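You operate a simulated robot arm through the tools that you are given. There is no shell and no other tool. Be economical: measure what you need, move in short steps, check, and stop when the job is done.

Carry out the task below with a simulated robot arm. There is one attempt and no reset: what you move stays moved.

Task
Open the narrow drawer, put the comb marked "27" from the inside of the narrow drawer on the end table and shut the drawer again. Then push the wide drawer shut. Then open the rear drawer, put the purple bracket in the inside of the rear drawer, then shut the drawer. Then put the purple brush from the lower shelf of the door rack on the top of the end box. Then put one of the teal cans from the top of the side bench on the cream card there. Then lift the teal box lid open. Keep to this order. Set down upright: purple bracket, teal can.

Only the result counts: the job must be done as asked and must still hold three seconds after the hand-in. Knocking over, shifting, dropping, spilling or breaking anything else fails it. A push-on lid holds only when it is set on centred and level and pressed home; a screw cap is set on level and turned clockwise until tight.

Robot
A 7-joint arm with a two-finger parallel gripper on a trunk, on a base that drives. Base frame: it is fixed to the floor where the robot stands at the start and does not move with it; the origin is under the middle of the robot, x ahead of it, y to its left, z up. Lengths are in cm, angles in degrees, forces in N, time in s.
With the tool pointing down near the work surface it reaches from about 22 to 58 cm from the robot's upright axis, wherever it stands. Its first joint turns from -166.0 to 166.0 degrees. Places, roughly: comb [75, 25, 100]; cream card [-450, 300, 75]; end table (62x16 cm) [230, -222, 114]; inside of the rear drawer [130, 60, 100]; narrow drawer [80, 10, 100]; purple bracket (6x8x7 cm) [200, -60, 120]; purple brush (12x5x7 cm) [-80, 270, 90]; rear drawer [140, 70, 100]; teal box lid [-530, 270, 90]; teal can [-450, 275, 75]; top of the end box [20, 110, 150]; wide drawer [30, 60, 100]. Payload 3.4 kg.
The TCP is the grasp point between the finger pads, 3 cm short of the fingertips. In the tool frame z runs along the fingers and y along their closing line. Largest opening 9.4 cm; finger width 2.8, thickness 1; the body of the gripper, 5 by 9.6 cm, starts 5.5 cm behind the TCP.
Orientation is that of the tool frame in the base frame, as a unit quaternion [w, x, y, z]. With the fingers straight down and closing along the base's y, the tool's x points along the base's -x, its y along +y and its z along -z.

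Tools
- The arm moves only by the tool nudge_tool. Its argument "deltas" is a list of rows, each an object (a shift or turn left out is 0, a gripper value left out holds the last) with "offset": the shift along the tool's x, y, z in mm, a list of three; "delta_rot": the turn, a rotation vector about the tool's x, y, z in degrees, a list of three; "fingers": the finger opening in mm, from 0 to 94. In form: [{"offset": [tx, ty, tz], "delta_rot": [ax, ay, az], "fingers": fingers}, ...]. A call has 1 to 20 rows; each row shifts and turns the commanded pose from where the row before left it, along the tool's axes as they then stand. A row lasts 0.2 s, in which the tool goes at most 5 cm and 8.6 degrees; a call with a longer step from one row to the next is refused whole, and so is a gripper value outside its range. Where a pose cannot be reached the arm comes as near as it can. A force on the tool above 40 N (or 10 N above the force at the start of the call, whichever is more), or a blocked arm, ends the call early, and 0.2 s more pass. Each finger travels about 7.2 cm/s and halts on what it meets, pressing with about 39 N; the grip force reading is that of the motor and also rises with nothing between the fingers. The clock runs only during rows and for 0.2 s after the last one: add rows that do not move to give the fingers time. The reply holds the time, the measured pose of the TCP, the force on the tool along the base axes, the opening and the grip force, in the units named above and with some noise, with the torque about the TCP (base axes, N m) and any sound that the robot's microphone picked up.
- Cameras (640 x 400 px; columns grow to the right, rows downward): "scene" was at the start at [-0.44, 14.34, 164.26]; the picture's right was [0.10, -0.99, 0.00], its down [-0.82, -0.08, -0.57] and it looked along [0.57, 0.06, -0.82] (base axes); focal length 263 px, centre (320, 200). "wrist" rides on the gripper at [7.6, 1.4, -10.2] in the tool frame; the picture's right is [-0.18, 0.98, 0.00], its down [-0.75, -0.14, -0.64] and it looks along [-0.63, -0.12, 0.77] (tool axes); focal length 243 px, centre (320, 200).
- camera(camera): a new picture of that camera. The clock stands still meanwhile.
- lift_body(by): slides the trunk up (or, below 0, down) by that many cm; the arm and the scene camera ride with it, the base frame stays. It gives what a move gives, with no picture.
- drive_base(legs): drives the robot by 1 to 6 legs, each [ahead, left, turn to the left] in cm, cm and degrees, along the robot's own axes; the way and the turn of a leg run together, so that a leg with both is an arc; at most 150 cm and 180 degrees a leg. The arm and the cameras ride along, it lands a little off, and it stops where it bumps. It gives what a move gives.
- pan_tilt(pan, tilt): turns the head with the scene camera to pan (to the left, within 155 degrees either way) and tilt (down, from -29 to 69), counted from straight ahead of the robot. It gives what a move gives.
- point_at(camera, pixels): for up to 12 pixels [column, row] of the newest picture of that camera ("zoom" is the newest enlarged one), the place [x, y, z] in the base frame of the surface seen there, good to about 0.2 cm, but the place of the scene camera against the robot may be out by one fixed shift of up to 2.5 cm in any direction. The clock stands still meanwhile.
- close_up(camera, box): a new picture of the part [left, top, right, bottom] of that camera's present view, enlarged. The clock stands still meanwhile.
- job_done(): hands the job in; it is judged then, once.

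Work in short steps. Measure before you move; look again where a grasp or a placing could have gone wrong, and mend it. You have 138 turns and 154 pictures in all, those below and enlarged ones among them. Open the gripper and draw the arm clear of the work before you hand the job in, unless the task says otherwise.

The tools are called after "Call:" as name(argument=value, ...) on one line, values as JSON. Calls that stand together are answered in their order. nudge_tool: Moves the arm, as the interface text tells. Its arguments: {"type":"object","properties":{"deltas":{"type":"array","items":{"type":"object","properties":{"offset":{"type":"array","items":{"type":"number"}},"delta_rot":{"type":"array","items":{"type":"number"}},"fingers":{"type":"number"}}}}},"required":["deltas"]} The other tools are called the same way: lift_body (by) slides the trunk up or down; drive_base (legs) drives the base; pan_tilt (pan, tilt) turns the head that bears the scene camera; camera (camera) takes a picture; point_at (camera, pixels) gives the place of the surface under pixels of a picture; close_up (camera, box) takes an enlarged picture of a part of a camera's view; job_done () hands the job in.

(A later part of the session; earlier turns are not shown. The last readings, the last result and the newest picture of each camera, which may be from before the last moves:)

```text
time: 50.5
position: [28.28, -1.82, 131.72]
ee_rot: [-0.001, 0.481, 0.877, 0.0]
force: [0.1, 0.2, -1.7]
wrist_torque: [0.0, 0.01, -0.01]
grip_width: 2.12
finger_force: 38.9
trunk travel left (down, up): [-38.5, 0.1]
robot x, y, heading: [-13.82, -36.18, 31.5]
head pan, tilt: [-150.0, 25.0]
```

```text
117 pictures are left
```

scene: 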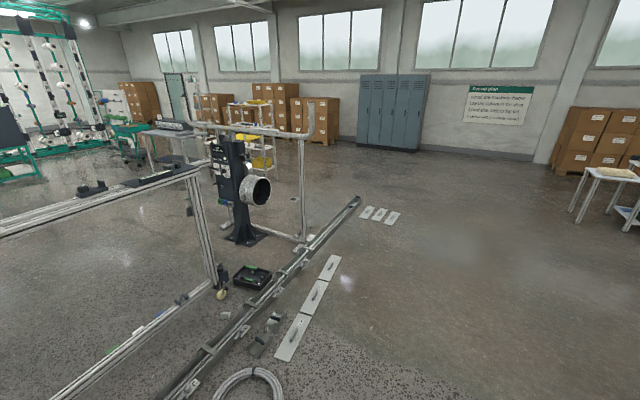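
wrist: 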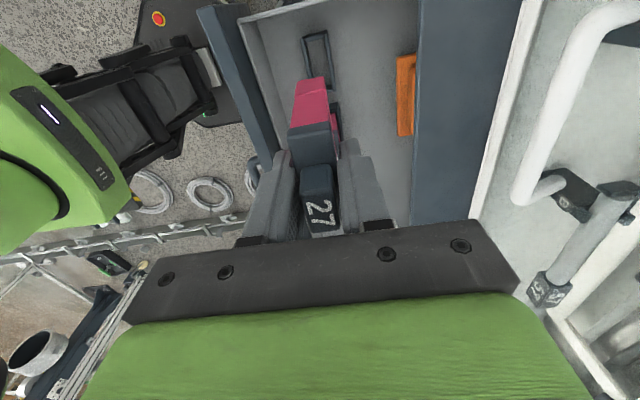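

The way back along the duct is clear at its left side. I drive backward past the duct's end, keeping heading.

Call:
point_at(camera="scene", pixels=[[265, 178], [150, 170], [205, 160], [360, 200], [400, 215]])

Call:
drive_base(legs=[[0, 10, 0], [-140, 0, 0], [-140, 0, 0], [-145, 0, 0]])

Call:
pan_tilt(pan=-75, tilt=25)

Call:
camera(camera="scene")

```text
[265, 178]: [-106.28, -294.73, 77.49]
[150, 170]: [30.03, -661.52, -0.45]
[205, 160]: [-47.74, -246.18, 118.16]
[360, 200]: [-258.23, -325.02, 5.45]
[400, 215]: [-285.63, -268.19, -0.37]
```

```text
time: 71.6
position: [-341.66, -211.04, 131.78]
ee_rot: [-0.001, 0.506, 0.863, 0.001]
force: [-0.4, -0.3, -1.7]
wrist_torque: [0.02, 0.0, 0.01]
grip_width: 2.1
finger_force: 38.2
trunk travel left (down, up): [-38.5, 0.1]
robot x, y, heading: [-385.67, -242.82, 28.1]
head pan, tilt: [-150.0, 25.0]
```

```text
time: 73.0
position: [-341.58, -210.86, 131.77]
ee_rot: [-0.001, 0.506, 0.863, 0.0]
force: [0.1, 0.4, -0.6]
wrist_torque: [-0.01, 0.0, 0.01]
grip_width: 2.11
finger_force: 39.2
trunk travel left (down, up): [-38.5, 0.1]
robot x, y, heading: [-385.69, -243.07, 28.4]
head pan, tilt: [-75.0, 25.0]
```

```text
116 pictures are left
```

scene: 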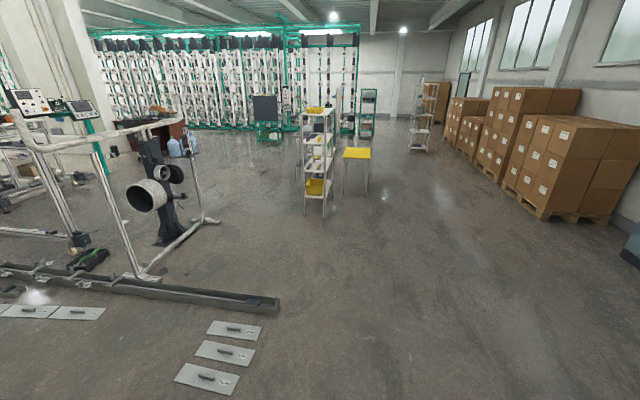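

The shelf cart stands past the duct. I measure it, the duct's end and the frame feet for the next legs.

Call:
point_at(camera="scene", pixels=[[278, 303], [305, 217], [325, 217], [217, 220], [345, 193], [160, 243], [370, 190], [80, 240], [130, 195], [230, 378], [110, 172], [180, 155]])

```text
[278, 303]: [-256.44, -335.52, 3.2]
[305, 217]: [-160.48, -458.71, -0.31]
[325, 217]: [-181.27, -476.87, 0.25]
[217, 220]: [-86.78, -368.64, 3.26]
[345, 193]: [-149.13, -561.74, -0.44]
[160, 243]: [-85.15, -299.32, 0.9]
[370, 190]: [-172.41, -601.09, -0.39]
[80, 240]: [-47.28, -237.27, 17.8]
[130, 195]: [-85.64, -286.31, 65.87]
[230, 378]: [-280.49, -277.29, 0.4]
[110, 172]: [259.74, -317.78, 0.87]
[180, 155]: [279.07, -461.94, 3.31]
```

The passage is between the handrail post [-87,-369] and the cart corner [-160,-459] (116 cm). I tuck the arm in, turn to heading 0 and drive to (-280,-400).

Call:
nudge_tool(deltas=[{"offset": [0, -45, 0]}, {"offset": [0, -45, 0]}, {"offset": [0, -45, 0]}])

Call:
drive_base(legs=[[0, 0, -28.2], [53, -78, 0], [53, -79, 0]])

Call:
pan_tilt(pan=0, tilt=25)

Call:
camera(camera="scene")

```text
time: 73.8
position: [-353.65, -217.77, 131.93]
ee_rot: [0.001, 0.506, 0.863, 0.003]
force: [-0.3, -0.3, -1.5]
wrist_torque: [0.04, -0.04, -0.03]
grip_width: 2.14
finger_force: 38.6
trunk travel left (down, up): [-38.5, 0.1]
robot x, y, heading: [-385.51, -243.07, 28.4]
head pan, tilt: [-75.0, 25.0]
```

```text
time: 84.7
position: [-241.0, -393.62, 131.79]
ee_rot: [0.0, 0.707, 0.707, 0.0]
force: [-0.3, -0.1, -0.4]
wrist_torque: [-0.01, -0.03, -0.01]
grip_width: 2.14
finger_force: 38.7
trunk travel left (down, up): [-38.5, 0.1]
robot x, y, heading: [-281.46, -400.47, -0.6]
head pan, tilt: [-75.0, 25.0]
```

```text
time: 86.2
position: [-240.88, -393.56, 131.74]
ee_rot: [0.0, 0.707, 0.708, 0.001]
force: [0.4, -0.1, -1.3]
wrist_torque: [0.02, 0.03, 0.02]
grip_width: 2.14
finger_force: 39.2
trunk travel left (down, up): [-38.5, 0.1]
robot x, y, heading: [-281.64, -400.15, -0.8]
head pan, tilt: [0.0, 25.0]
```

```text
115 pictures are left
```

scene: 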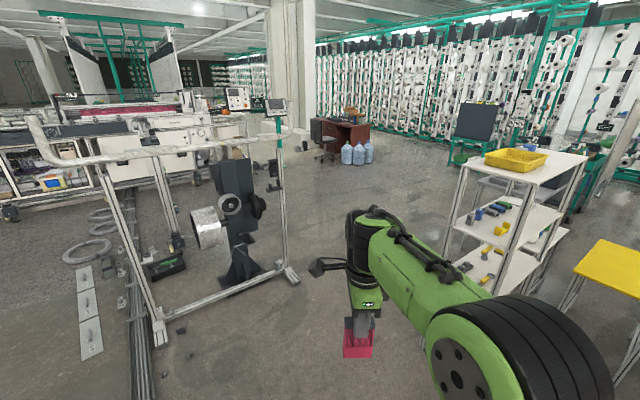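

The gap ahead between the post (290,275) and the cart is clear. I drive through to about (0,-395).

Call:
drive_base(legs=[[79, -8, 0], [79, -4, 0], [70, 10, 0], [60, 10, 0]])

Call:
pan_tilt(pan=35, tilt=25)

Call:
camera(camera="scene")

```text
time: 100.7
position: [45.01, -392.15, 131.77]
ee_rot: [0.0, 0.709, 0.705, 0.001]
force: [-0.1, -0.8, -1.3]
wrist_torque: [0.03, 0.02, 0.01]
grip_width: 2.12
finger_force: 39.1
trunk travel left (down, up): [-38.5, 0.1]
robot x, y, heading: [4.52, -398.26, -1.2]
head pan, tilt: [0.0, 25.0]
```

```text
time: 101.7
position: [45.1, -392.15, 131.83]
ee_rot: [-0.001, 0.709, 0.705, 0.001]
force: [0.0, 0.4, -1.3]
wrist_torque: [-0.05, 0.01, 0.0]
grip_width: 2.12
finger_force: 38.7
trunk travel left (down, up): [-38.5, 0.1]
robot x, y, heading: [4.62, -398.21, -1.2]
head pan, tilt: [35.0, 25.0]
```

```text
114 pictures are left
```

scene: 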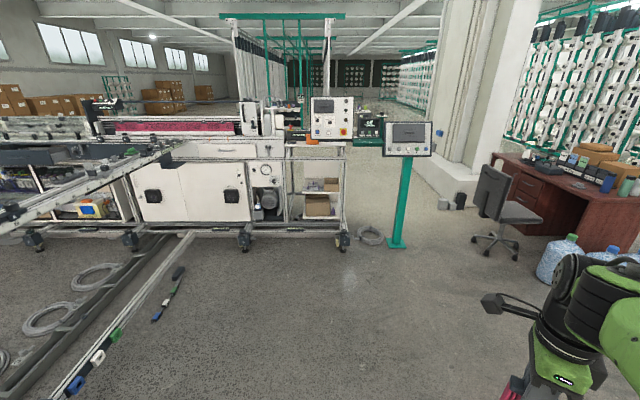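

The end-table area is around (320,145). I zoom and measure there.

Call:
close_up(camera="scene", box=[240, 90, 440, 255])

Call:
point_at(camera="scene", pixels=[[310, 140], [340, 145], [345, 240], [397, 243], [245, 240], [330, 150], [370, 140], [335, 195], [310, 148], [365, 235]])

```text
2.42 times, centred on (340, 172) of scene
```

zoom: 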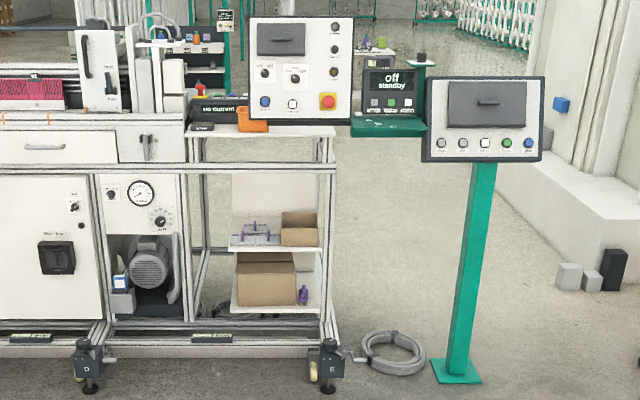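

```text
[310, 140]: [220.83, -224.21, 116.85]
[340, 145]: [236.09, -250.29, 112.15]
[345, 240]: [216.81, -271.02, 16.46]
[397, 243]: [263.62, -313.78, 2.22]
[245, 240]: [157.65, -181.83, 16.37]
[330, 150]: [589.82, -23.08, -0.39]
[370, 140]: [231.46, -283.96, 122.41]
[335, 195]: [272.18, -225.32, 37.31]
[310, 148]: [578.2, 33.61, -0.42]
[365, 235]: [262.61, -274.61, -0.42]
```

The table's front lies near d≈64 along the machine normal, with panels hanging by it. I turn to face it and drive up, stopping short to look.

Call:
drive_base(legs=[[0, 0, 33.6], [100, 10, 0], [95, 9, 0]])

Call:
pan_tilt(pan=0, tilt=35)

Call:
camera(camera="scene")

```text
time: 113.1
position: [188.95, -249.41, 131.85]
ee_rot: [0.0, 0.471, 0.882, 0.001]
force: [-0.1, 0.8, -1.1]
wrist_torque: [0.0, -0.01, 0.02]
grip_width: 2.12
finger_force: 38.7
trunk travel left (down, up): [-38.5, 0.1]
robot x, y, heading: [159.05, -277.36, 33.1]
head pan, tilt: [35.0, 25.0]
```

```text
time: 114.1
position: [189.03, -249.58, 131.79]
ee_rot: [0.0, 0.472, 0.882, 0.0]
force: [-0.2, -0.2, -2.0]
wrist_torque: [-0.01, -0.03, 0.02]
grip_width: 2.1
finger_force: 39.1
trunk travel left (down, up): [-38.5, 0.1]
robot x, y, heading: [159.1, -277.59, 32.8]
head pan, tilt: [0.0, 35.0]
```

```text
112 pictures are left
```

scene: 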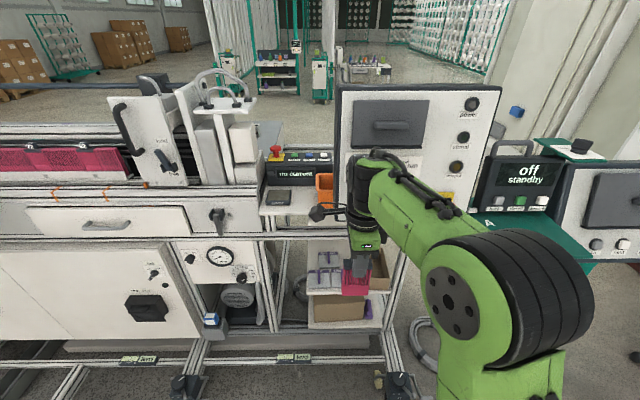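

Call:
close_up(camera="scene", box=[240, 130, 440, 290])

Call:
point_at(camera="scene", pixels=[[275, 208], [300, 208], [265, 215], [305, 235], [340, 100], [345, 190], [490, 110], [325, 190], [280, 195], [315, 173], [400, 238], [340, 280]])

```text
2.50 times, centred on (340, 210) of scene
```

zoom: 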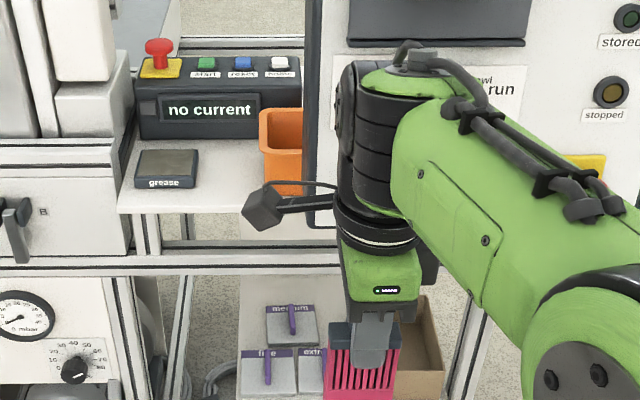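

```text
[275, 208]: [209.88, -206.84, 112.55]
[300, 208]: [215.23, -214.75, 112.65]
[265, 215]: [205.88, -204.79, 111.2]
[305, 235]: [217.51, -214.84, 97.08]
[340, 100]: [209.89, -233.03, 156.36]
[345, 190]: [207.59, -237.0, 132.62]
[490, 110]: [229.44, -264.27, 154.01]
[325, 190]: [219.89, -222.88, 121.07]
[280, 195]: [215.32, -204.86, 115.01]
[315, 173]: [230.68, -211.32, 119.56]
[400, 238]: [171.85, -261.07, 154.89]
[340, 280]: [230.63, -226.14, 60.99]
```

The free gap on the table is between the "grease" box (s≈288) and the orange bin (s≈303), in front of the "no current" box. The panel hangs at s 309–346. I shift the tool right relative to the robot, then drive left/ahead so the arm stays left of the panel.

Call:
nudge_tool(deltas=[{"offset": [-40, 0, 0]}, {"offset": [-40, 0, 0]}, {"offset": [-40, 0, 0]}, {"offset": [-40, 0, 0]}])

Call:
drive_base(legs=[[0, 31.6, 0], [18, 0, 0]])

Call:
camera(camera="scene")

Call:
camera(camera="wrist")

```text
time: 115.1
position: [197.98, -263.31, 131.73]
ee_rot: [-0.003, 0.47, 0.882, 0.0]
force: [-0.2, 0.3, -1.8]
wrist_torque: [-0.01, -0.01, -0.04]
grip_width: 2.14
finger_force: 39.4
trunk travel left (down, up): [-38.5, 0.1]
robot x, y, heading: [158.96, -277.26, 33.1]
head pan, tilt: [0.0, 35.0]
```

```text
time: 118.4
position: [195.65, -226.79, 131.61]
ee_rot: [-0.001, 0.472, 0.881, 0.0]
force: [-0.5, -0.2, -2.4]
wrist_torque: [-0.03, 0.02, 0.0]
grip_width: 2.13
finger_force: 39.4
trunk travel left (down, up): [-38.5, 0.1]
robot x, y, heading: [156.19, -241.15, 32.8]
head pan, tilt: [0.0, 35.0]
```

```text
110 pictures are left
```

scene: 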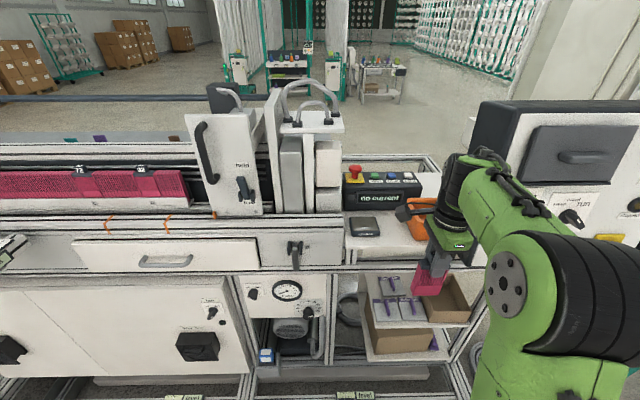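

```text
109 pictures are left
```

wrist: 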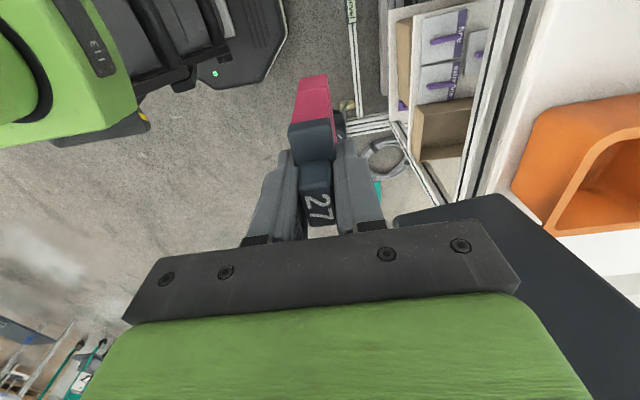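

I measure the bin and the table edge in the wrist view, and the gap in the scene view.

Call:
point_at(camera="wrist", pixels=[[525, 185], [545, 225], [500, 170], [530, 100], [590, 120], [470, 185], [480, 215], [540, 70]])

Call:
point_at(camera="scene", pixels=[[420, 225], [395, 245], [375, 235], [370, 220], [360, 255], [390, 205], [420, 200], [385, 238], [460, 260], [480, 150]])

Call:
close_up(camera="scene", box=[330, 160, 490, 280])

```text
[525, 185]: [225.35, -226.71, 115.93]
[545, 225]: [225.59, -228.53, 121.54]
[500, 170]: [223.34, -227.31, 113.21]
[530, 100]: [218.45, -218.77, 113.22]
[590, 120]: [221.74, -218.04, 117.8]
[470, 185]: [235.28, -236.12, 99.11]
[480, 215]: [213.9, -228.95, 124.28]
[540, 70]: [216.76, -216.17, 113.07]
```

```text
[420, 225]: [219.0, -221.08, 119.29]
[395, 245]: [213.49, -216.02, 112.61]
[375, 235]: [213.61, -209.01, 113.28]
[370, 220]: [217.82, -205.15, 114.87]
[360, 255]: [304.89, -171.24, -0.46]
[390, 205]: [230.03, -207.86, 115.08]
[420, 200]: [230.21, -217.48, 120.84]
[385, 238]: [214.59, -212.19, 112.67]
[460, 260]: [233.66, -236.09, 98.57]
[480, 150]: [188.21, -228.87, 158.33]
```

```text
3.33 times, centred on (410, 220) of scene
```

zoom: 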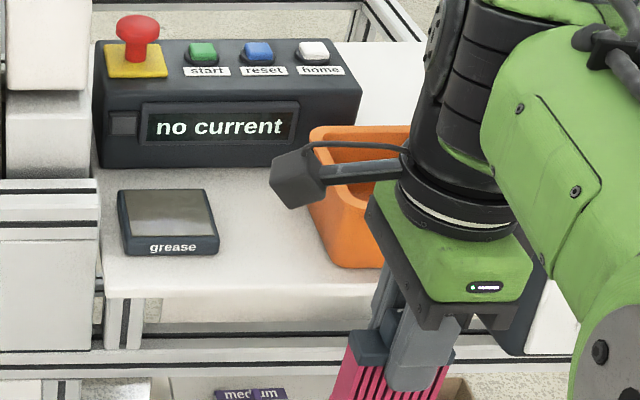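

Gap is s 291–302.5, table top z 113.2, front edge d≈66.5. I drive ahead 14 cm and extend the tool so the comb is above the gap.

Call:
drive_base(legs=[[14, 0, 0]])

Call:
nudge_tool(deltas=[{"offset": [0, 30, 0]}, {"offset": [0, 35, 0]}, {"offset": [0, 35, 0]}, {"offset": [0, 30, 0]}])

Call:
camera(camera="wrist")

Call:
camera(camera="scene")

```text
time: 119.7
position: [207.43, -219.38, 131.73]
ee_rot: [-0.001, 0.473, 0.881, 0.0]
force: [0.0, 0.1, -0.8]
wrist_torque: [-0.01, 0.0, 0.01]
grip_width: 2.12
finger_force: 39.8
trunk travel left (down, up): [-38.5, 0.1]
robot x, y, heading: [168.51, -233.78, 32.4]
head pan, tilt: [0.0, 35.0]
```

```text
time: 120.7
position: [218.55, -212.12, 131.29]
ee_rot: [-0.003, 0.474, 0.88, -0.004]
force: [-0.2, -0.6, -2.2]
wrist_torque: [0.01, 0.04, 0.0]
grip_width: 2.12
finger_force: 39.3
trunk travel left (down, up): [-38.5, 0.1]
robot x, y, heading: [168.45, -233.56, 32.3]
head pan, tilt: [0.0, 35.0]
```

```text
107 pictures are left
```

wrist: 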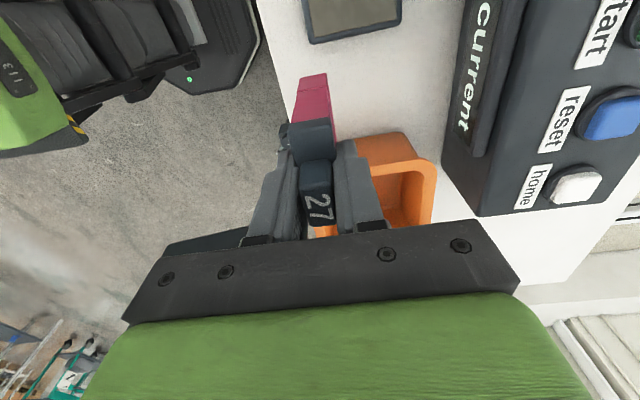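

```text
106 pictures are left
```

scene: 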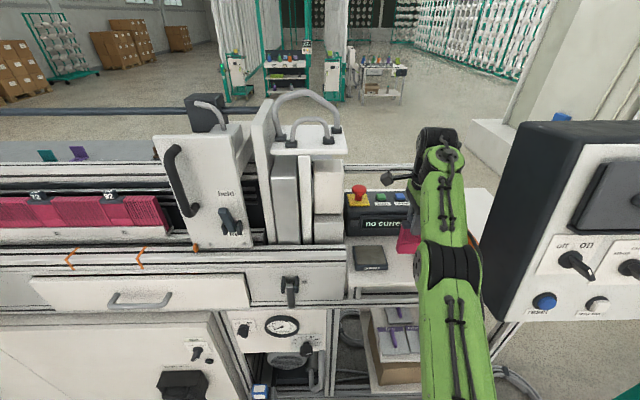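

TCP is over d 70.8, s 296.2. I check the bin and grease box in the wrist view.

Call:
point_at(camera="wrist", pixels=[[360, 140], [400, 135], [420, 160], [350, 42], [310, 42], [400, 15], [345, 100], [440, 180], [360, 110], [313, 78]])

```text
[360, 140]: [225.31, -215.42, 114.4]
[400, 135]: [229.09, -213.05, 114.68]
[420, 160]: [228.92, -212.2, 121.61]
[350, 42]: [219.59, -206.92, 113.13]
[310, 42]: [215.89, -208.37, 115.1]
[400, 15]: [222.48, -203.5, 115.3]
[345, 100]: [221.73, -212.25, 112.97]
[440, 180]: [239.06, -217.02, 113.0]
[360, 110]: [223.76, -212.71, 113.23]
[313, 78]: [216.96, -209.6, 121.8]
```

Comb bottom is 9.5 cm below the TCP; gap is s 291.6–302.5, so I shift 8 mm right and lower ~8.5 cm, easing at the end.

Call:
nudge_tool(deltas=[{"offset": [-8, 3, 25]}, {"offset": [0, 0, 30]}, {"offset": [0, 0, 20]}, {"offset": [0, 0, 5]}, {"offset": [0, 0, 3]}])

Call:
camera(camera="wrist")

```text
time: 121.9
position: [218.89, -212.79, 123.66]
ee_rot: [0.002, 0.474, 0.88, 0.002]
force: [0.3, 0.7, 15.4]
wrist_torque: [-0.31, -0.24, 0.05]
grip_width: 2.09
finger_force: 38.6
trunk travel left (down, up): [-38.5, 0.1]
robot x, y, heading: [168.43, -233.87, 32.5]
head pan, tilt: [0.0, 35.0]
```

```text
105 pictures are left
```

wrist: 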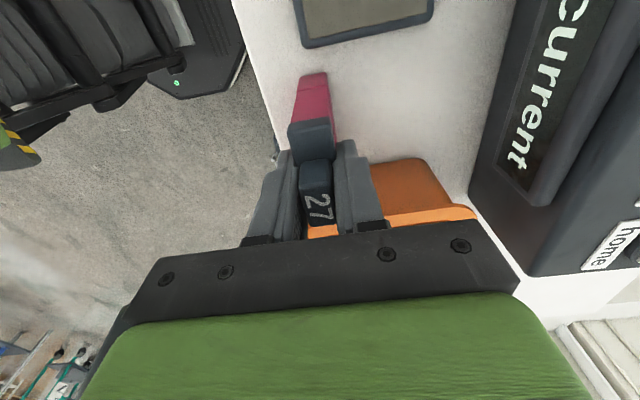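

Contact (15 N): the comb rests on the table. I release and rise.

Call:
nudge_tool(deltas=[{"offset": [0, 0, -1], "fingers": 30}, {"fingers": 35}, {"fingers": 45}, {"fingers": 50}, {"offset": [0, 0, -30]}, {"offset": [0, 0, -40]}, {"offset": [0, 0, -40]}])

Call:
camera(camera="wrist")

Call:
camera(camera="scene")

```text
time: 123.5
position: [217.31, -213.31, 133.98]
ee_rot: [0.0, 0.474, 0.88, 0.001]
force: [-0.6, -0.1, 0.8]
wrist_torque: [-0.05, -0.04, 0.03]
grip_width: 5.03
finger_force: 0.0
out of reach, approached as far as the arm can: row 7
trunk travel left (down, up): [-38.5, 0.1]
robot x, y, heading: [168.33, -233.44, 32.7]
head pan, tilt: [0.0, 35.0]
```

```text
104 pictures are left
```

wrist: 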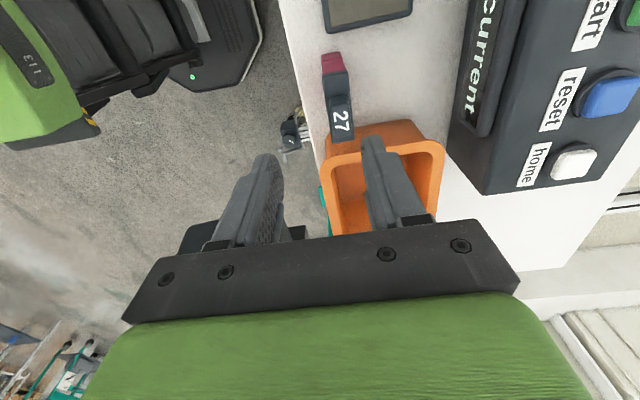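

```text
103 pictures are left
```

scene: 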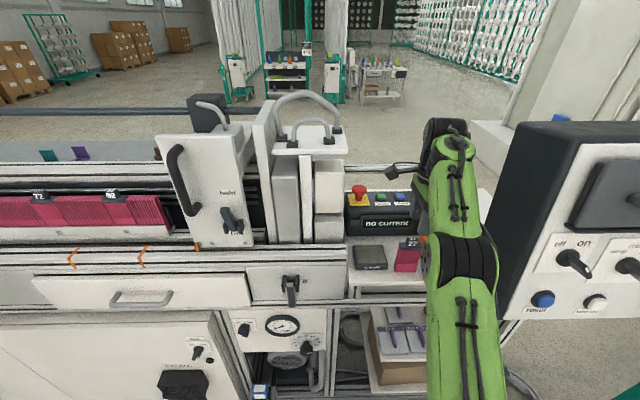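

The comb stands between grease box and bin. I retract the arm and back away toward (0,-400), then turn to heading 0.

Call:
nudge_tool(deltas=[{"offset": [0, -40, 0]}, {"offset": [0, -40, 0]}, {"offset": [0, -40, 0]}, {"offset": [0, -30, 0]}])

Call:
drive_base(legs=[[-40, 0, 0], [-95, -25, 0], [-96, -25, 0], [0, 0, -32.6]])

```text
time: 124.5
position: [204.65, -221.56, 133.91]
ee_rot: [0.0, 0.475, 0.88, 0.001]
force: [0.4, 0.0, -0.2]
wrist_torque: [0.01, 0.01, 0.02]
grip_width: 5.03
finger_force: 0.0
trunk travel left (down, up): [-38.5, 0.1]
robot x, y, heading: [168.52, -233.44, 32.7]
head pan, tilt: [0.0, 35.0]
```

```text
time: 138.0
position: [35.67, -409.34, 133.82]
ee_rot: [-0.001, 0.712, 0.702, 0.001]
force: [-0.6, 0.8, 0.3]
wrist_torque: [0.02, -0.04, -0.02]
grip_width: 5.01
finger_force: 0.1
trunk travel left (down, up): [-38.5, 0.1]
robot x, y, heading: [-0.96, -398.8, -2.0]
head pan, tilt: [0.0, 35.0]
```

Call:
drive_base(legs=[[-62, -9, 0], [-61, -8, 0], [-78, 2, 0], [-78, 2, 0]])

```text
time: 152.2
position: [-243.19, -416.33, 133.75]
ee_rot: [0.0, 0.705, 0.71, 0.0]
force: [-0.9, 0.6, -0.3]
wrist_torque: [-0.01, -0.04, 0.03]
grip_width: 5.02
finger_force: 0.0
trunk travel left (down, up): [-38.5, 0.1]
robot x, y, heading: [-280.27, -406.75, -0.3]
head pan, tilt: [0.0, 35.0]
```

Call:
drive_base(legs=[[-55, 83, 0], [-55, 83, 0], [0, 0, 32.7], [140, 0, 0], [130, 0, 0]])

```text
time: 176.3
position: [-122.83, -89.72, 133.71]
ee_rot: [-0.001, 0.487, 0.873, 0.001]
force: [-1.0, -0.1, 0.5]
wrist_torque: [0.0, -0.03, -0.02]
grip_width: 5.0
finger_force: 0.0
trunk travel left (down, up): [-38.5, 0.1]
robot x, y, heading: [-159.61, -100.98, 30.7]
head pan, tilt: [0.0, 35.0]
```

Call:
drive_base(legs=[[0, 0, 1.9], [80, -15, 0], [75, -15, 0]])

Call:
pan_tilt(pan=10, tilt=45)

Call:
camera(camera="scene")

```text
time: 184.7
position: [22.24, -30.96, 133.68]
ee_rot: [-0.002, 0.473, 0.881, 0.0]
force: [-0.1, 0.0, 0.4]
wrist_torque: [-0.02, 0.05, 0.0]
grip_width: 4.99
finger_force: 0.0
trunk travel left (down, up): [-38.5, 0.1]
robot x, y, heading: [-14.38, -43.02, 32.8]
head pan, tilt: [0.0, 35.0]
```

```text
time: 185.4
position: [22.14, -30.85, 133.79]
ee_rot: [0.0, 0.473, 0.881, 0.001]
force: [0.6, -0.3, 0.2]
wrist_torque: [0.02, -0.02, 0.02]
grip_width: 5.0
finger_force: 0.0
trunk travel left (down, up): [-38.5, 0.1]
robot x, y, heading: [-14.19, -43.38, 32.6]
head pan, tilt: [10.0, 45.0]
```

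```text
102 pictures are left
```

scene: 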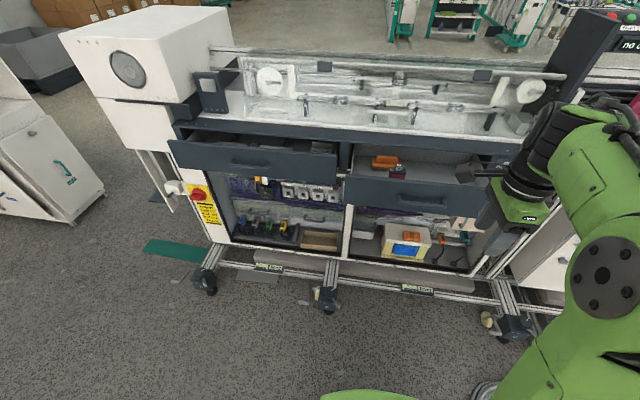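

Drawer still open. I rotate the tool so the closed fingers push narrow-side on, align with the handle centre (s≈34.4), and lower the trunk to handle height.

Call:
nudge_tool(deltas=[{"offset": [35, -30, 0], "fingers": 0}, {"offset": [0, -30, 0]}, {"delta_rot": [0, 0, -8.5]}, {"delta_rot": [0, 0, -8.5]}, {"delta_rot": [0, 0, -8.5]}, {"delta_rot": [0, 0, -8.5]}, {"delta_rot": [0, 0, -8.5]}, {"delta_rot": [0, 0, -8.5]}, {"delta_rot": [0, 0, -8.5]}, {"delta_rot": [0, 0, -8.5]}, {"delta_rot": [0, 0, -8.5]}, {"delta_rot": [0, 0, -8.5]}, {"delta_rot": [0, 0, -5]}])

Call:
lift_body(by=-26)

Call:
drive_base(legs=[[30, 0, 0]])

Call:
camera(camera="wrist")

Call:
camera(camera="scene")

```text
time: 188.2
position: [15.13, -31.29, 133.74]
ee_rot: [-0.001, -0.291, 0.957, 0.0]
force: [-0.3, -0.6, -0.3]
wrist_torque: [0.0, 0.01, 0.02]
grip_width: 0.0
finger_force: 33.0
trunk travel left (down, up): [-38.5, 0.1]
robot x, y, heading: [-14.09, -43.29, 32.7]
head pan, tilt: [10.0, 45.0]
```

```text
time: 190.9
position: [15.36, -31.4, 107.87]
ee_rot: [0.0, -0.29, 0.957, 0.002]
force: [0.5, -0.1, 0.1]
wrist_torque: [-0.03, -0.01, 0.02]
grip_width: 0.01
finger_force: 32.9
trunk travel left (down, up): [-12.5, 26.1]
robot x, y, heading: [-14.05, -43.37, 32.7]
head pan, tilt: [10.0, 45.0]
```

```text
time: 192.9
position: [40.2, -15.43, 107.83]
ee_rot: [-0.002, -0.287, 0.958, 0.0]
force: [0.1, 0.0, 0.5]
wrist_torque: [-0.01, 0.06, 0.0]
grip_width: 0.02
finger_force: 32.9
trunk travel left (down, up): [-12.5, 26.1]
robot x, y, heading: [10.59, -26.91, 32.4]
head pan, tilt: [10.0, 45.0]
```

```text
101 pictures are left
```

wrist: 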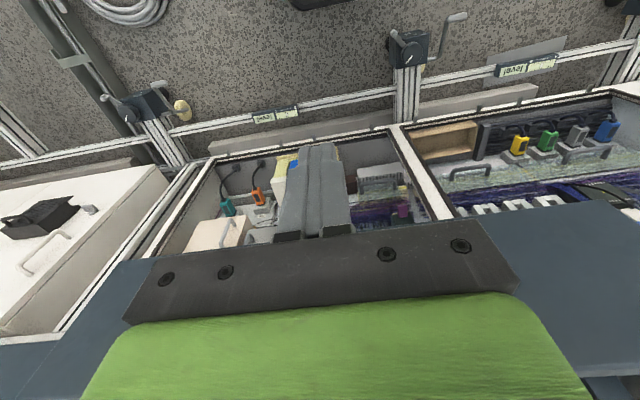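

```text
100 pictures are left
```

scene: 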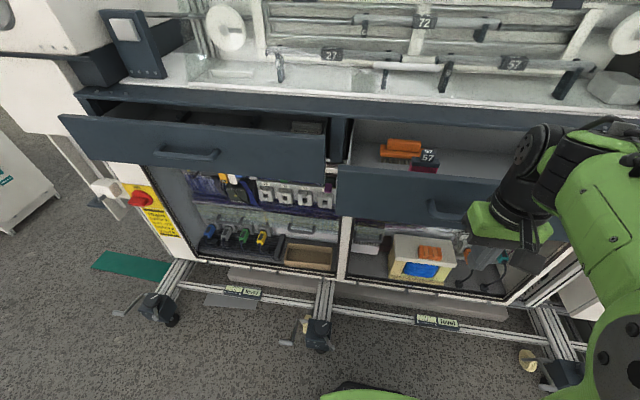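

I push the handle forward with the arm.

Call:
nudge_tool(deltas=[{"offset": [-30, 0, 0]}, {"offset": [-30, 0, 0]}, {"offset": [-20, 0, 0]}, {"offset": [-20, 0, 0]}, {"offset": [-20, 0, 0]}, {"offset": [-20, 0, 0]}, {"offset": [-20, 0, 0]}, {"offset": [-20, 0, 0]}, {"offset": [-20, 0, 0]}, {"offset": [-20, 0, 0]}, {"offset": [-20, 0, 0]}, {"offset": [-15, 0, 0]}, {"offset": [-10, 0, 0]}])

Call:
camera(camera="scene")

```text
time: 195.7
position: [58.55, -2.99, 106.98]
ee_rot: [0.0, -0.287, 0.958, 0.001]
force: [0.4, 0.4, 0.6]
wrist_torque: [0.0, -0.02, 0.0]
grip_width: 0.01
finger_force: 32.9
out of reach, approached as far as the arm can: row 11, 12, 13
trunk travel left (down, up): [-12.5, 26.1]
robot x, y, heading: [10.44, -27.1, 32.5]
head pan, tilt: [10.0, 45.0]
```

```text
99 pictures are left
```

scene: 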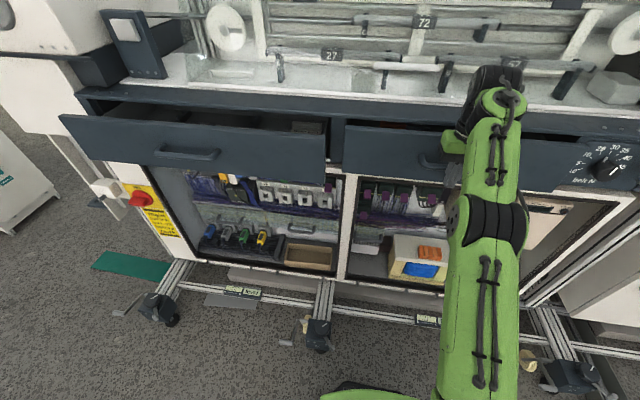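

Arm at its limit, drawer ~4–5 cm from shut. I drive ahead 3.5 cm, then finish with the arm.

Call:
drive_base(legs=[[3.5, 0, 0]])

Call:
nudge_tool(deltas=[{"offset": [-4, 0, 0]}, {"offset": [-4, 0, 0]}, {"offset": [-4, 0, 0]}, {"offset": [-4, 0, 0]}, {"offset": [-4, 0, 0]}])

Call:
close_up(camera="scene", box=[310, 80, 560, 220])

```text
time: 196.6
position: [61.77, -1.09, 106.88]
ee_rot: [-0.001, -0.287, 0.958, 0.001]
force: [1.3, 0.0, -0.1]
wrist_torque: [-0.02, 0.03, 0.02]
grip_width: 0.0
finger_force: 33.1
trunk travel left (down, up): [-12.5, 26.1]
robot x, y, heading: [13.43, -25.4, 32.2]
head pan, tilt: [10.0, 45.0]
```

```text
time: 197.8
position: [61.89, -0.97, 106.48]
ee_rot: [0.0, -0.287, 0.958, 0.001]
force: [0.0, 0.6, 0.2]
wrist_torque: [-0.01, 0.01, -0.01]
grip_width: 0.0
finger_force: 33.2
out of reach, approached as far as the arm can: row 1, 2, 3, 4, 5
trunk travel left (down, up): [-12.5, 26.1]
robot x, y, heading: [13.71, -25.32, 32.4]
head pan, tilt: [10.0, 45.0]
```

```text
2.56 times, centred on (435, 150) of scene
```

zoom: 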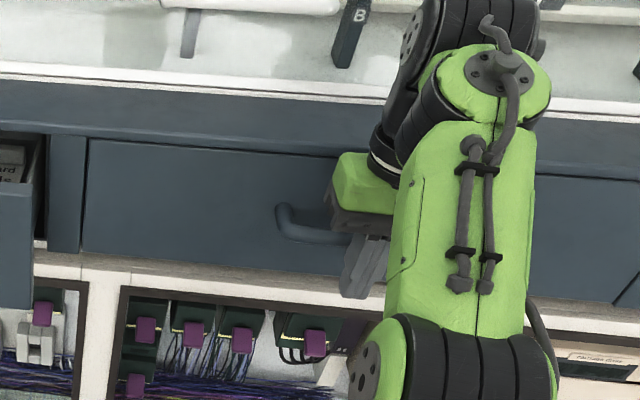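

Nearly shut. I drive 3 cm more and push until the force rises.

Call:
nudge_tool(deltas=[{"offset": [30, 0, 0]}])

Call:
drive_base(legs=[[4, 0, 0]])

Call:
nudge_tool(deltas=[{"offset": [-6, 0, 0]}, {"offset": [-6, 0, 0]}, {"offset": [-4, 0, 0]}, {"offset": [-4, 0, 0]}, {"offset": [-4, 0, 0]}, {"offset": [-4, 0, 0]}, {"offset": [-4, 0, 0]}, {"offset": [-4, 0, 0]}])

Call:
close_up(camera="scene", box=[310, 80, 560, 220])

```text
time: 198.2
position: [59.33, -2.7, 106.56]
ee_rot: [0.002, -0.287, 0.958, 0.0]
force: [-0.3, 1.0, 0.6]
wrist_torque: [-0.02, -0.02, 0.01]
grip_width: 0.0
finger_force: 32.3
trunk travel left (down, up): [-12.5, 26.1]
robot x, y, heading: [13.94, -25.56, 32.5]
head pan, tilt: [10.0, 45.0]
```

```text
time: 199.2
position: [62.32, -0.64, 106.47]
ee_rot: [-0.01, -0.288, 0.957, -0.001]
force: [0.0, 1.1, -0.1]
wrist_torque: [0.01, 0.0, -0.03]
grip_width: 0.01
finger_force: 33.0
trunk travel left (down, up): [-12.5, 26.1]
robot x, y, heading: [16.8, -23.08, 32.4]
head pan, tilt: [10.0, 45.0]
stopped in leg 1: the force on the tool passed its limit at 52 N (the readings are from after the stop); the commanded pose is now the measured one
```

```text
time: 199.8
position: [62.62, -0.53, 106.29]
ee_rot: [-0.02, -0.287, 0.958, -0.003]
force: [-17.8, -11.0, 3.2]
wrist_torque: [0.17, -0.21, 0.22]
grip_width: 0.01
finger_force: 33.1
trunk travel left (down, up): [-12.5, 26.1]
robot x, y, heading: [17.15, -23.22, 32.3]
head pan, tilt: [10.0, 45.0]
stopped in row 3: the force on the tool passed its limit at 50 N (the readings are from after the stop); the commanded pose is now the measured one
```

```text
2.56 times, centred on (435, 150) of scene
```

zoom: 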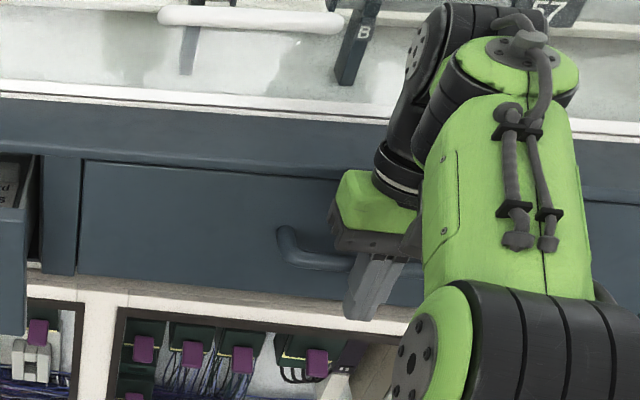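

The drawer hit its stop and its face is flush. I back off and move left to the wide drawer.

Call:
nudge_tool(deltas=[{"offset": [40, 0, 0]}, {"offset": [45, 0, 0]}, {"offset": [45, 0, 0]}, {"offset": [40, 0, 0]}])

Call:
drive_base(legs=[[-28, 0, 0], [0, 52, 0]])

Call:
camera(camera="scene")

Call:
camera(camera="wrist")

```text
time: 200.8
position: [48.82, -9.65, 106.76]
ee_rot: [-0.018, -0.288, 0.957, -0.003]
force: [0.0, 0.1, 0.1]
wrist_torque: [0.02, 0.01, -0.03]
grip_width: 0.01
finger_force: 32.8
trunk travel left (down, up): [-12.5, 26.1]
robot x, y, heading: [16.71, -23.45, 32.3]
head pan, tilt: [10.0, 45.0]
```

```text
time: 205.4
position: [-2.4, 19.03, 106.85]
ee_rot: [-0.019, -0.287, 0.958, -0.003]
force: [-0.2, 0.7, 0.7]
wrist_torque: [0.01, 0.0, -0.02]
grip_width: 0.0
finger_force: 32.6
trunk travel left (down, up): [-12.5, 26.1]
robot x, y, heading: [-34.58, 5.51, 32.2]
head pan, tilt: [10.0, 45.0]
```

```text
96 pictures are left
```

scene: 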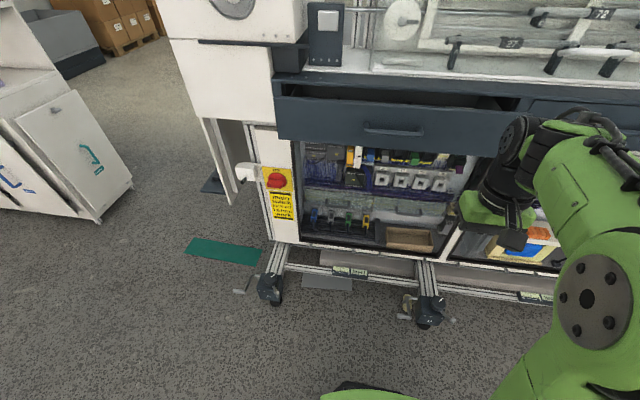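

```text
95 pictures are left
```

wrist: 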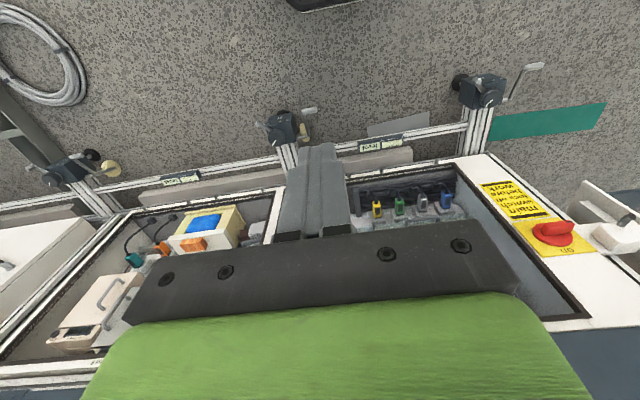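

Call:
point_at(camera="scene", pixels=[[393, 133], [365, 128], [420, 133], [290, 120], [500, 120], [430, 310], [270, 290], [394, 108]])

```text
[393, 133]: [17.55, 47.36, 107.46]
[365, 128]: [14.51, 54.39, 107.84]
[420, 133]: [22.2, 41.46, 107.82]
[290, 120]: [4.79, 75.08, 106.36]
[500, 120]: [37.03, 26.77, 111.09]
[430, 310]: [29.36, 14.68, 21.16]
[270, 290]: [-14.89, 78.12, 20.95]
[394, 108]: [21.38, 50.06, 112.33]
```

Wide drawer's handle is centred near [18,47.5,107.7]. I drive up so the fingers face it and push it in.

Call:
drive_base(legs=[[0, 10, 0], [27, 0, 0]])

Call:
nudge_tool(deltas=[{"offset": [0, 30, 0]}, {"offset": [-25, 0, -8]}, {"offset": [-20, 0, 0]}, {"offset": [-20, 0, 0]}, {"offset": [-20, 0, 0]}, {"offset": [-20, 0, 0]}, {"offset": [-20, 0, 0]}, {"offset": [-20, 0, 0]}, {"offset": [-10, 0, 0]}, {"offset": [-6, 0, 0]}, {"offset": [-5, 0, 0]}, {"offset": [-4, 0, 0]}])

Call:
camera(camera="scene")

```text
time: 208.1
position: [14.94, 41.95, 106.8]
ee_rot: [-0.019, -0.285, 0.958, -0.004]
force: [-0.1, 0.3, -0.4]
wrist_torque: [0.02, 0.04, 0.05]
grip_width: 0.0
finger_force: 33.0
trunk travel left (down, up): [-12.5, 26.1]
robot x, y, heading: [-17.47, 28.16, 32.4]
head pan, tilt: [10.0, 45.0]
```

```text
time: 210.7
position: [26.62, 53.43, 107.03]
ee_rot: [-0.027, -0.286, 0.958, -0.005]
force: [-15.5, -9.4, 2.1]
wrist_torque: [0.12, -0.1, 0.22]
grip_width: 0.0
finger_force: 33.2
trunk travel left (down, up): [-12.5, 26.1]
robot x, y, heading: [-17.04, 28.3, 32.3]
head pan, tilt: [10.0, 45.0]
stopped in row 12: the force on the tool passed its limit at 43 N (the readings are from after the stop); the commanded pose is now the measured one
```

```text
94 pictures are left
```

scene: 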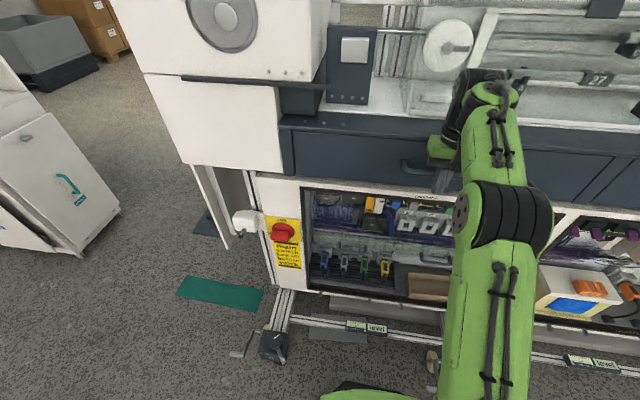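

The wide drawer hit its stop. I retract, back off and look left for the way around to the rear.

Call:
nudge_tool(deltas=[{"offset": [45, 0, 0]}, {"offset": [45, 0, 0]}, {"offset": [45, 0, 0]}, {"offset": [45, 0, 0]}])

Call:
drive_base(legs=[[-45, 0, 0]])

Call:
lift_body(by=26)

Call:
pan_tilt(pan=45, tilt=30)

Call:
camera(camera="scene")

```text
time: 211.7
position: [11.92, 43.89, 107.89]
ee_rot: [-0.025, -0.287, 0.958, -0.005]
force: [-0.2, 0.0, 0.7]
wrist_torque: [0.02, -0.05, 0.0]
grip_width: 0.0
finger_force: 33.0
trunk travel left (down, up): [-12.5, 26.1]
robot x, y, heading: [-17.5, 28.45, 32.4]
head pan, tilt: [10.0, 45.0]
```

```text
time: 214.4
position: [-26.47, 19.39, 107.87]
ee_rot: [-0.027, -0.285, 0.958, -0.005]
force: [0.5, -0.2, -0.4]
wrist_torque: [0.01, -0.01, 0.0]
grip_width: 0.01
finger_force: 32.4
trunk travel left (down, up): [-12.5, 26.1]
robot x, y, heading: [-55.78, 4.05, 32.3]
head pan, tilt: [10.0, 45.0]
```

```text
time: 217.1
position: [-26.46, 19.31, 133.86]
ee_rot: [-0.027, -0.285, 0.958, -0.005]
force: [-0.7, 0.3, -0.5]
wrist_torque: [0.01, -0.01, 0.04]
grip_width: 0.02
finger_force: 32.7
trunk travel left (down, up): [-38.5, 0.1]
robot x, y, heading: [-56.01, 3.97, 32.2]
head pan, tilt: [10.0, 45.0]
```

```text
time: 218.1
position: [-26.44, 19.44, 133.77]
ee_rot: [-0.027, -0.286, 0.958, -0.006]
force: [-0.4, 0.5, 0.0]
wrist_torque: [-0.05, 0.03, -0.01]
grip_width: 0.0
finger_force: 32.8
trunk travel left (down, up): [-38.5, 0.1]
robot x, y, heading: [-55.95, 3.92, 32.2]
head pan, tilt: [45.0, 30.0]
```

```text
93 pictures are left
```

scene: 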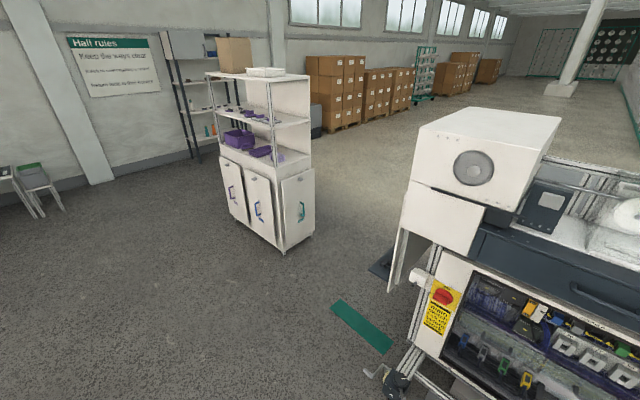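

I measure the gap between the cabinet and the end box.

Call:
point_at(camera="scene", pixels=[[285, 252], [313, 236], [390, 290], [375, 270], [400, 260], [412, 190], [430, 120], [385, 350], [335, 305], [560, 115], [360, 140], [240, 225]])

```text
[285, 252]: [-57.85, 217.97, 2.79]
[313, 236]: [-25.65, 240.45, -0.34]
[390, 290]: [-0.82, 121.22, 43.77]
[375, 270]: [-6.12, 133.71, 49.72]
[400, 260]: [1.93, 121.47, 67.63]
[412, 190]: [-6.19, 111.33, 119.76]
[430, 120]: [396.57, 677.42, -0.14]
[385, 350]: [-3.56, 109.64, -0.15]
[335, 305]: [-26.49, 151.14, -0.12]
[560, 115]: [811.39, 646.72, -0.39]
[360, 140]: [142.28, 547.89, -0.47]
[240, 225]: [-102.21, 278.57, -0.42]
```

Gap runs from s≈-115 to -214. I drive left to s≈-172 and then ahead past it in checked stages.

Call:
drive_base(legs=[[0, 0, 1.4], [0, 138, 0]])

Call:
pan_tilt(pan=-10, tilt=35)

Call:
camera(camera="scene")

```text
time: 225.3
position: [-101.48, 134.88, 133.82]
ee_rot: [-0.027, -0.287, 0.958, -0.005]
force: [0.4, -0.7, -0.1]
wrist_torque: [-0.01, -0.01, 0.0]
grip_width: 0.02
finger_force: 33.3
trunk travel left (down, up): [-38.5, 0.1]
robot x, y, heading: [-130.68, 119.21, 32.0]
head pan, tilt: [45.0, 30.0]
```

```text
time: 226.6
position: [-101.4, 134.9, 133.81]
ee_rot: [-0.027, -0.287, 0.958, -0.005]
force: [-0.7, -0.1, -1.0]
wrist_torque: [0.0, -0.01, 0.02]
grip_width: 0.0
finger_force: 32.6
trunk travel left (down, up): [-38.5, 0.1]
robot x, y, heading: [-130.42, 119.34, 32.5]
head pan, tilt: [-10.0, 35.0]
```

```text
92 pictures are left
```

scene: 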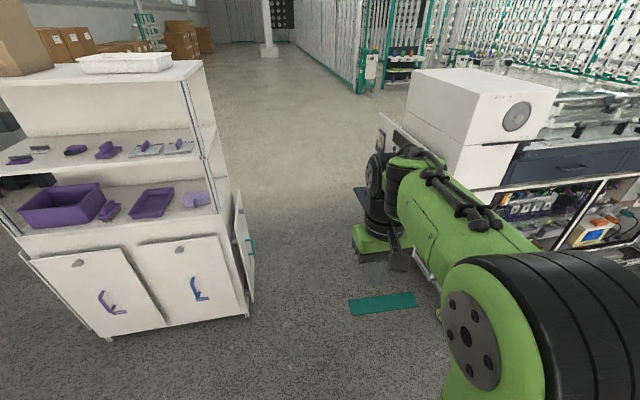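

Call:
point_at(camera="scene", pixels=[[253, 290], [250, 240], [245, 318], [362, 190], [360, 200], [385, 115]])

Call:
drive_base(legs=[[0, 0, 1.3], [75, 0, 0]])

```text
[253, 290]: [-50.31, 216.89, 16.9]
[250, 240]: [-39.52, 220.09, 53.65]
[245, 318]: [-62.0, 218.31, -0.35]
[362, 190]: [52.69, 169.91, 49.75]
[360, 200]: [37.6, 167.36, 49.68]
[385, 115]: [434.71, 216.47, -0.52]
```

```text
time: 231.0
position: [-38.94, 177.33, 133.9]
ee_rot: [-0.026, -0.297, 0.954, -0.006]
force: [0.3, 0.4, -1.0]
wrist_torque: [-0.01, 0.01, -0.02]
grip_width: 0.02
finger_force: 32.9
trunk travel left (down, up): [-38.5, 0.1]
robot x, y, heading: [-67.99, 161.25, 33.4]
head pan, tilt: [-10.0, 35.0]
```

Call:
drive_base(legs=[[100, 0, 0], [100, 0, 0]])

Call:
pan_tilt(pan=-80, tilt=30)

Call:
camera(camera="scene")

```text
time: 241.2
position: [127.65, 296.98, 133.76]
ee_rot: [-0.027, -0.316, 0.948, -0.005]
force: [-0.4, -0.2, -0.2]
wrist_torque: [0.0, -0.02, -0.02]
grip_width: 0.0
finger_force: 33.0
trunk travel left (down, up): [-38.5, 0.1]
robot x, y, heading: [99.29, 279.78, 35.8]
head pan, tilt: [-10.0, 35.0]
```

```text
time: 242.6
position: [127.71, 296.99, 133.77]
ee_rot: [-0.026, -0.315, 0.949, -0.007]
force: [0.7, -1.1, -0.1]
wrist_torque: [-0.01, 0.02, -0.02]
grip_width: 0.0
finger_force: 33.3
trunk travel left (down, up): [-38.5, 0.1]
robot x, y, heading: [99.67, 279.58, 35.9]
head pan, tilt: [-80.0, 30.0]
```

```text
91 pictures are left
```

scene: 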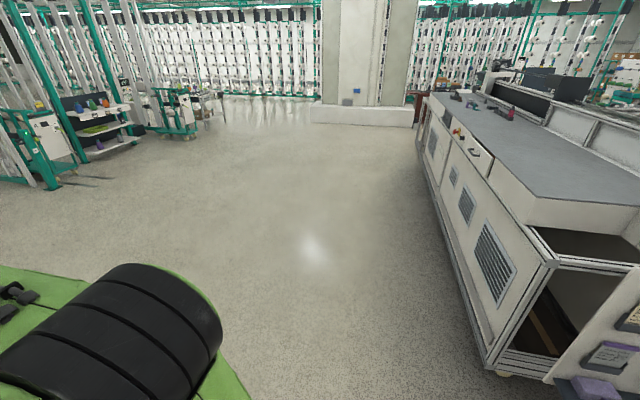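

The aisle behind the machine is free. I turn to face the rear side and drive along to s≈20.

Call:
point_at(camera="scene", pixels=[[480, 340], [455, 210], [470, 150], [512, 112], [480, 100], [550, 260], [456, 132], [500, 370]])

Call:
close_up(camera="scene", box=[400, 60, 560, 200])

Call:
drive_base(legs=[[0, 0, -91], [0, 0, -91.3], [0, 90, 0], [0, 100, 0]])

Call:
pan_tilt(pan=10, tilt=35)

Call:
camera(camera="scene")

```text
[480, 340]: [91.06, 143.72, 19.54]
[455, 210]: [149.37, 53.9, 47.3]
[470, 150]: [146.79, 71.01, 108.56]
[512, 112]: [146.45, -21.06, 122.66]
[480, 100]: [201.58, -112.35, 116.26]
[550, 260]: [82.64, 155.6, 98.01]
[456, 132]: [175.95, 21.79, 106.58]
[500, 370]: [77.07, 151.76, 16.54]
```

```text
2.86 times, centred on (480, 130) of scene
```

zoom: 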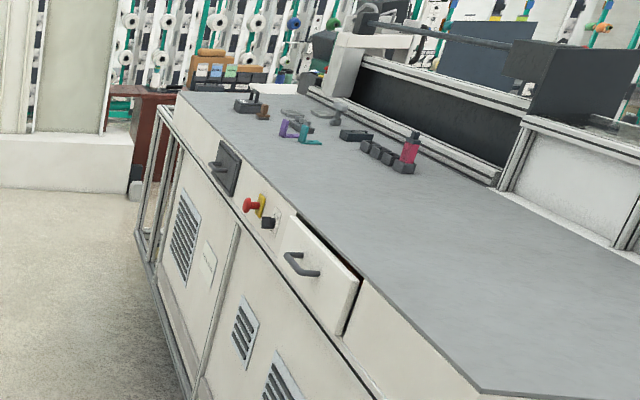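

```text
time: 259.8
position: [177.46, 107.05, 133.96]
ee_rot: [-0.006, 0.953, 0.301, 0.026]
force: [0.6, -1.2, 0.6]
wrist_torque: [-0.03, 0.01, -0.03]
grip_width: 0.01
finger_force: 32.4
trunk travel left (down, up): [-38.5, 0.1]
robot x, y, heading: [206.73, 123.23, -146.1]
head pan, tilt: [-80.0, 30.0]
```

```text
time: 261.5
position: [177.31, 106.9, 133.87]
ee_rot: [-0.005, 0.953, 0.301, 0.026]
force: [0.8, -0.4, -0.4]
wrist_torque: [0.01, -0.03, 0.01]
grip_width: 0.0
finger_force: 32.6
trunk travel left (down, up): [-38.5, 0.1]
robot x, y, heading: [206.5, 123.3, -146.0]
head pan, tilt: [10.0, 35.0]
```

```text
89 pictures are left
```

scene: 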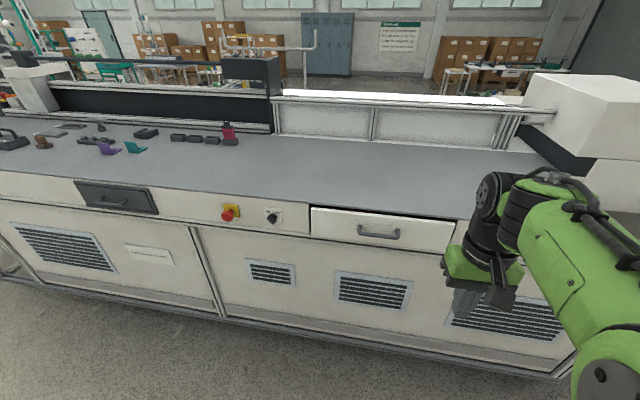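

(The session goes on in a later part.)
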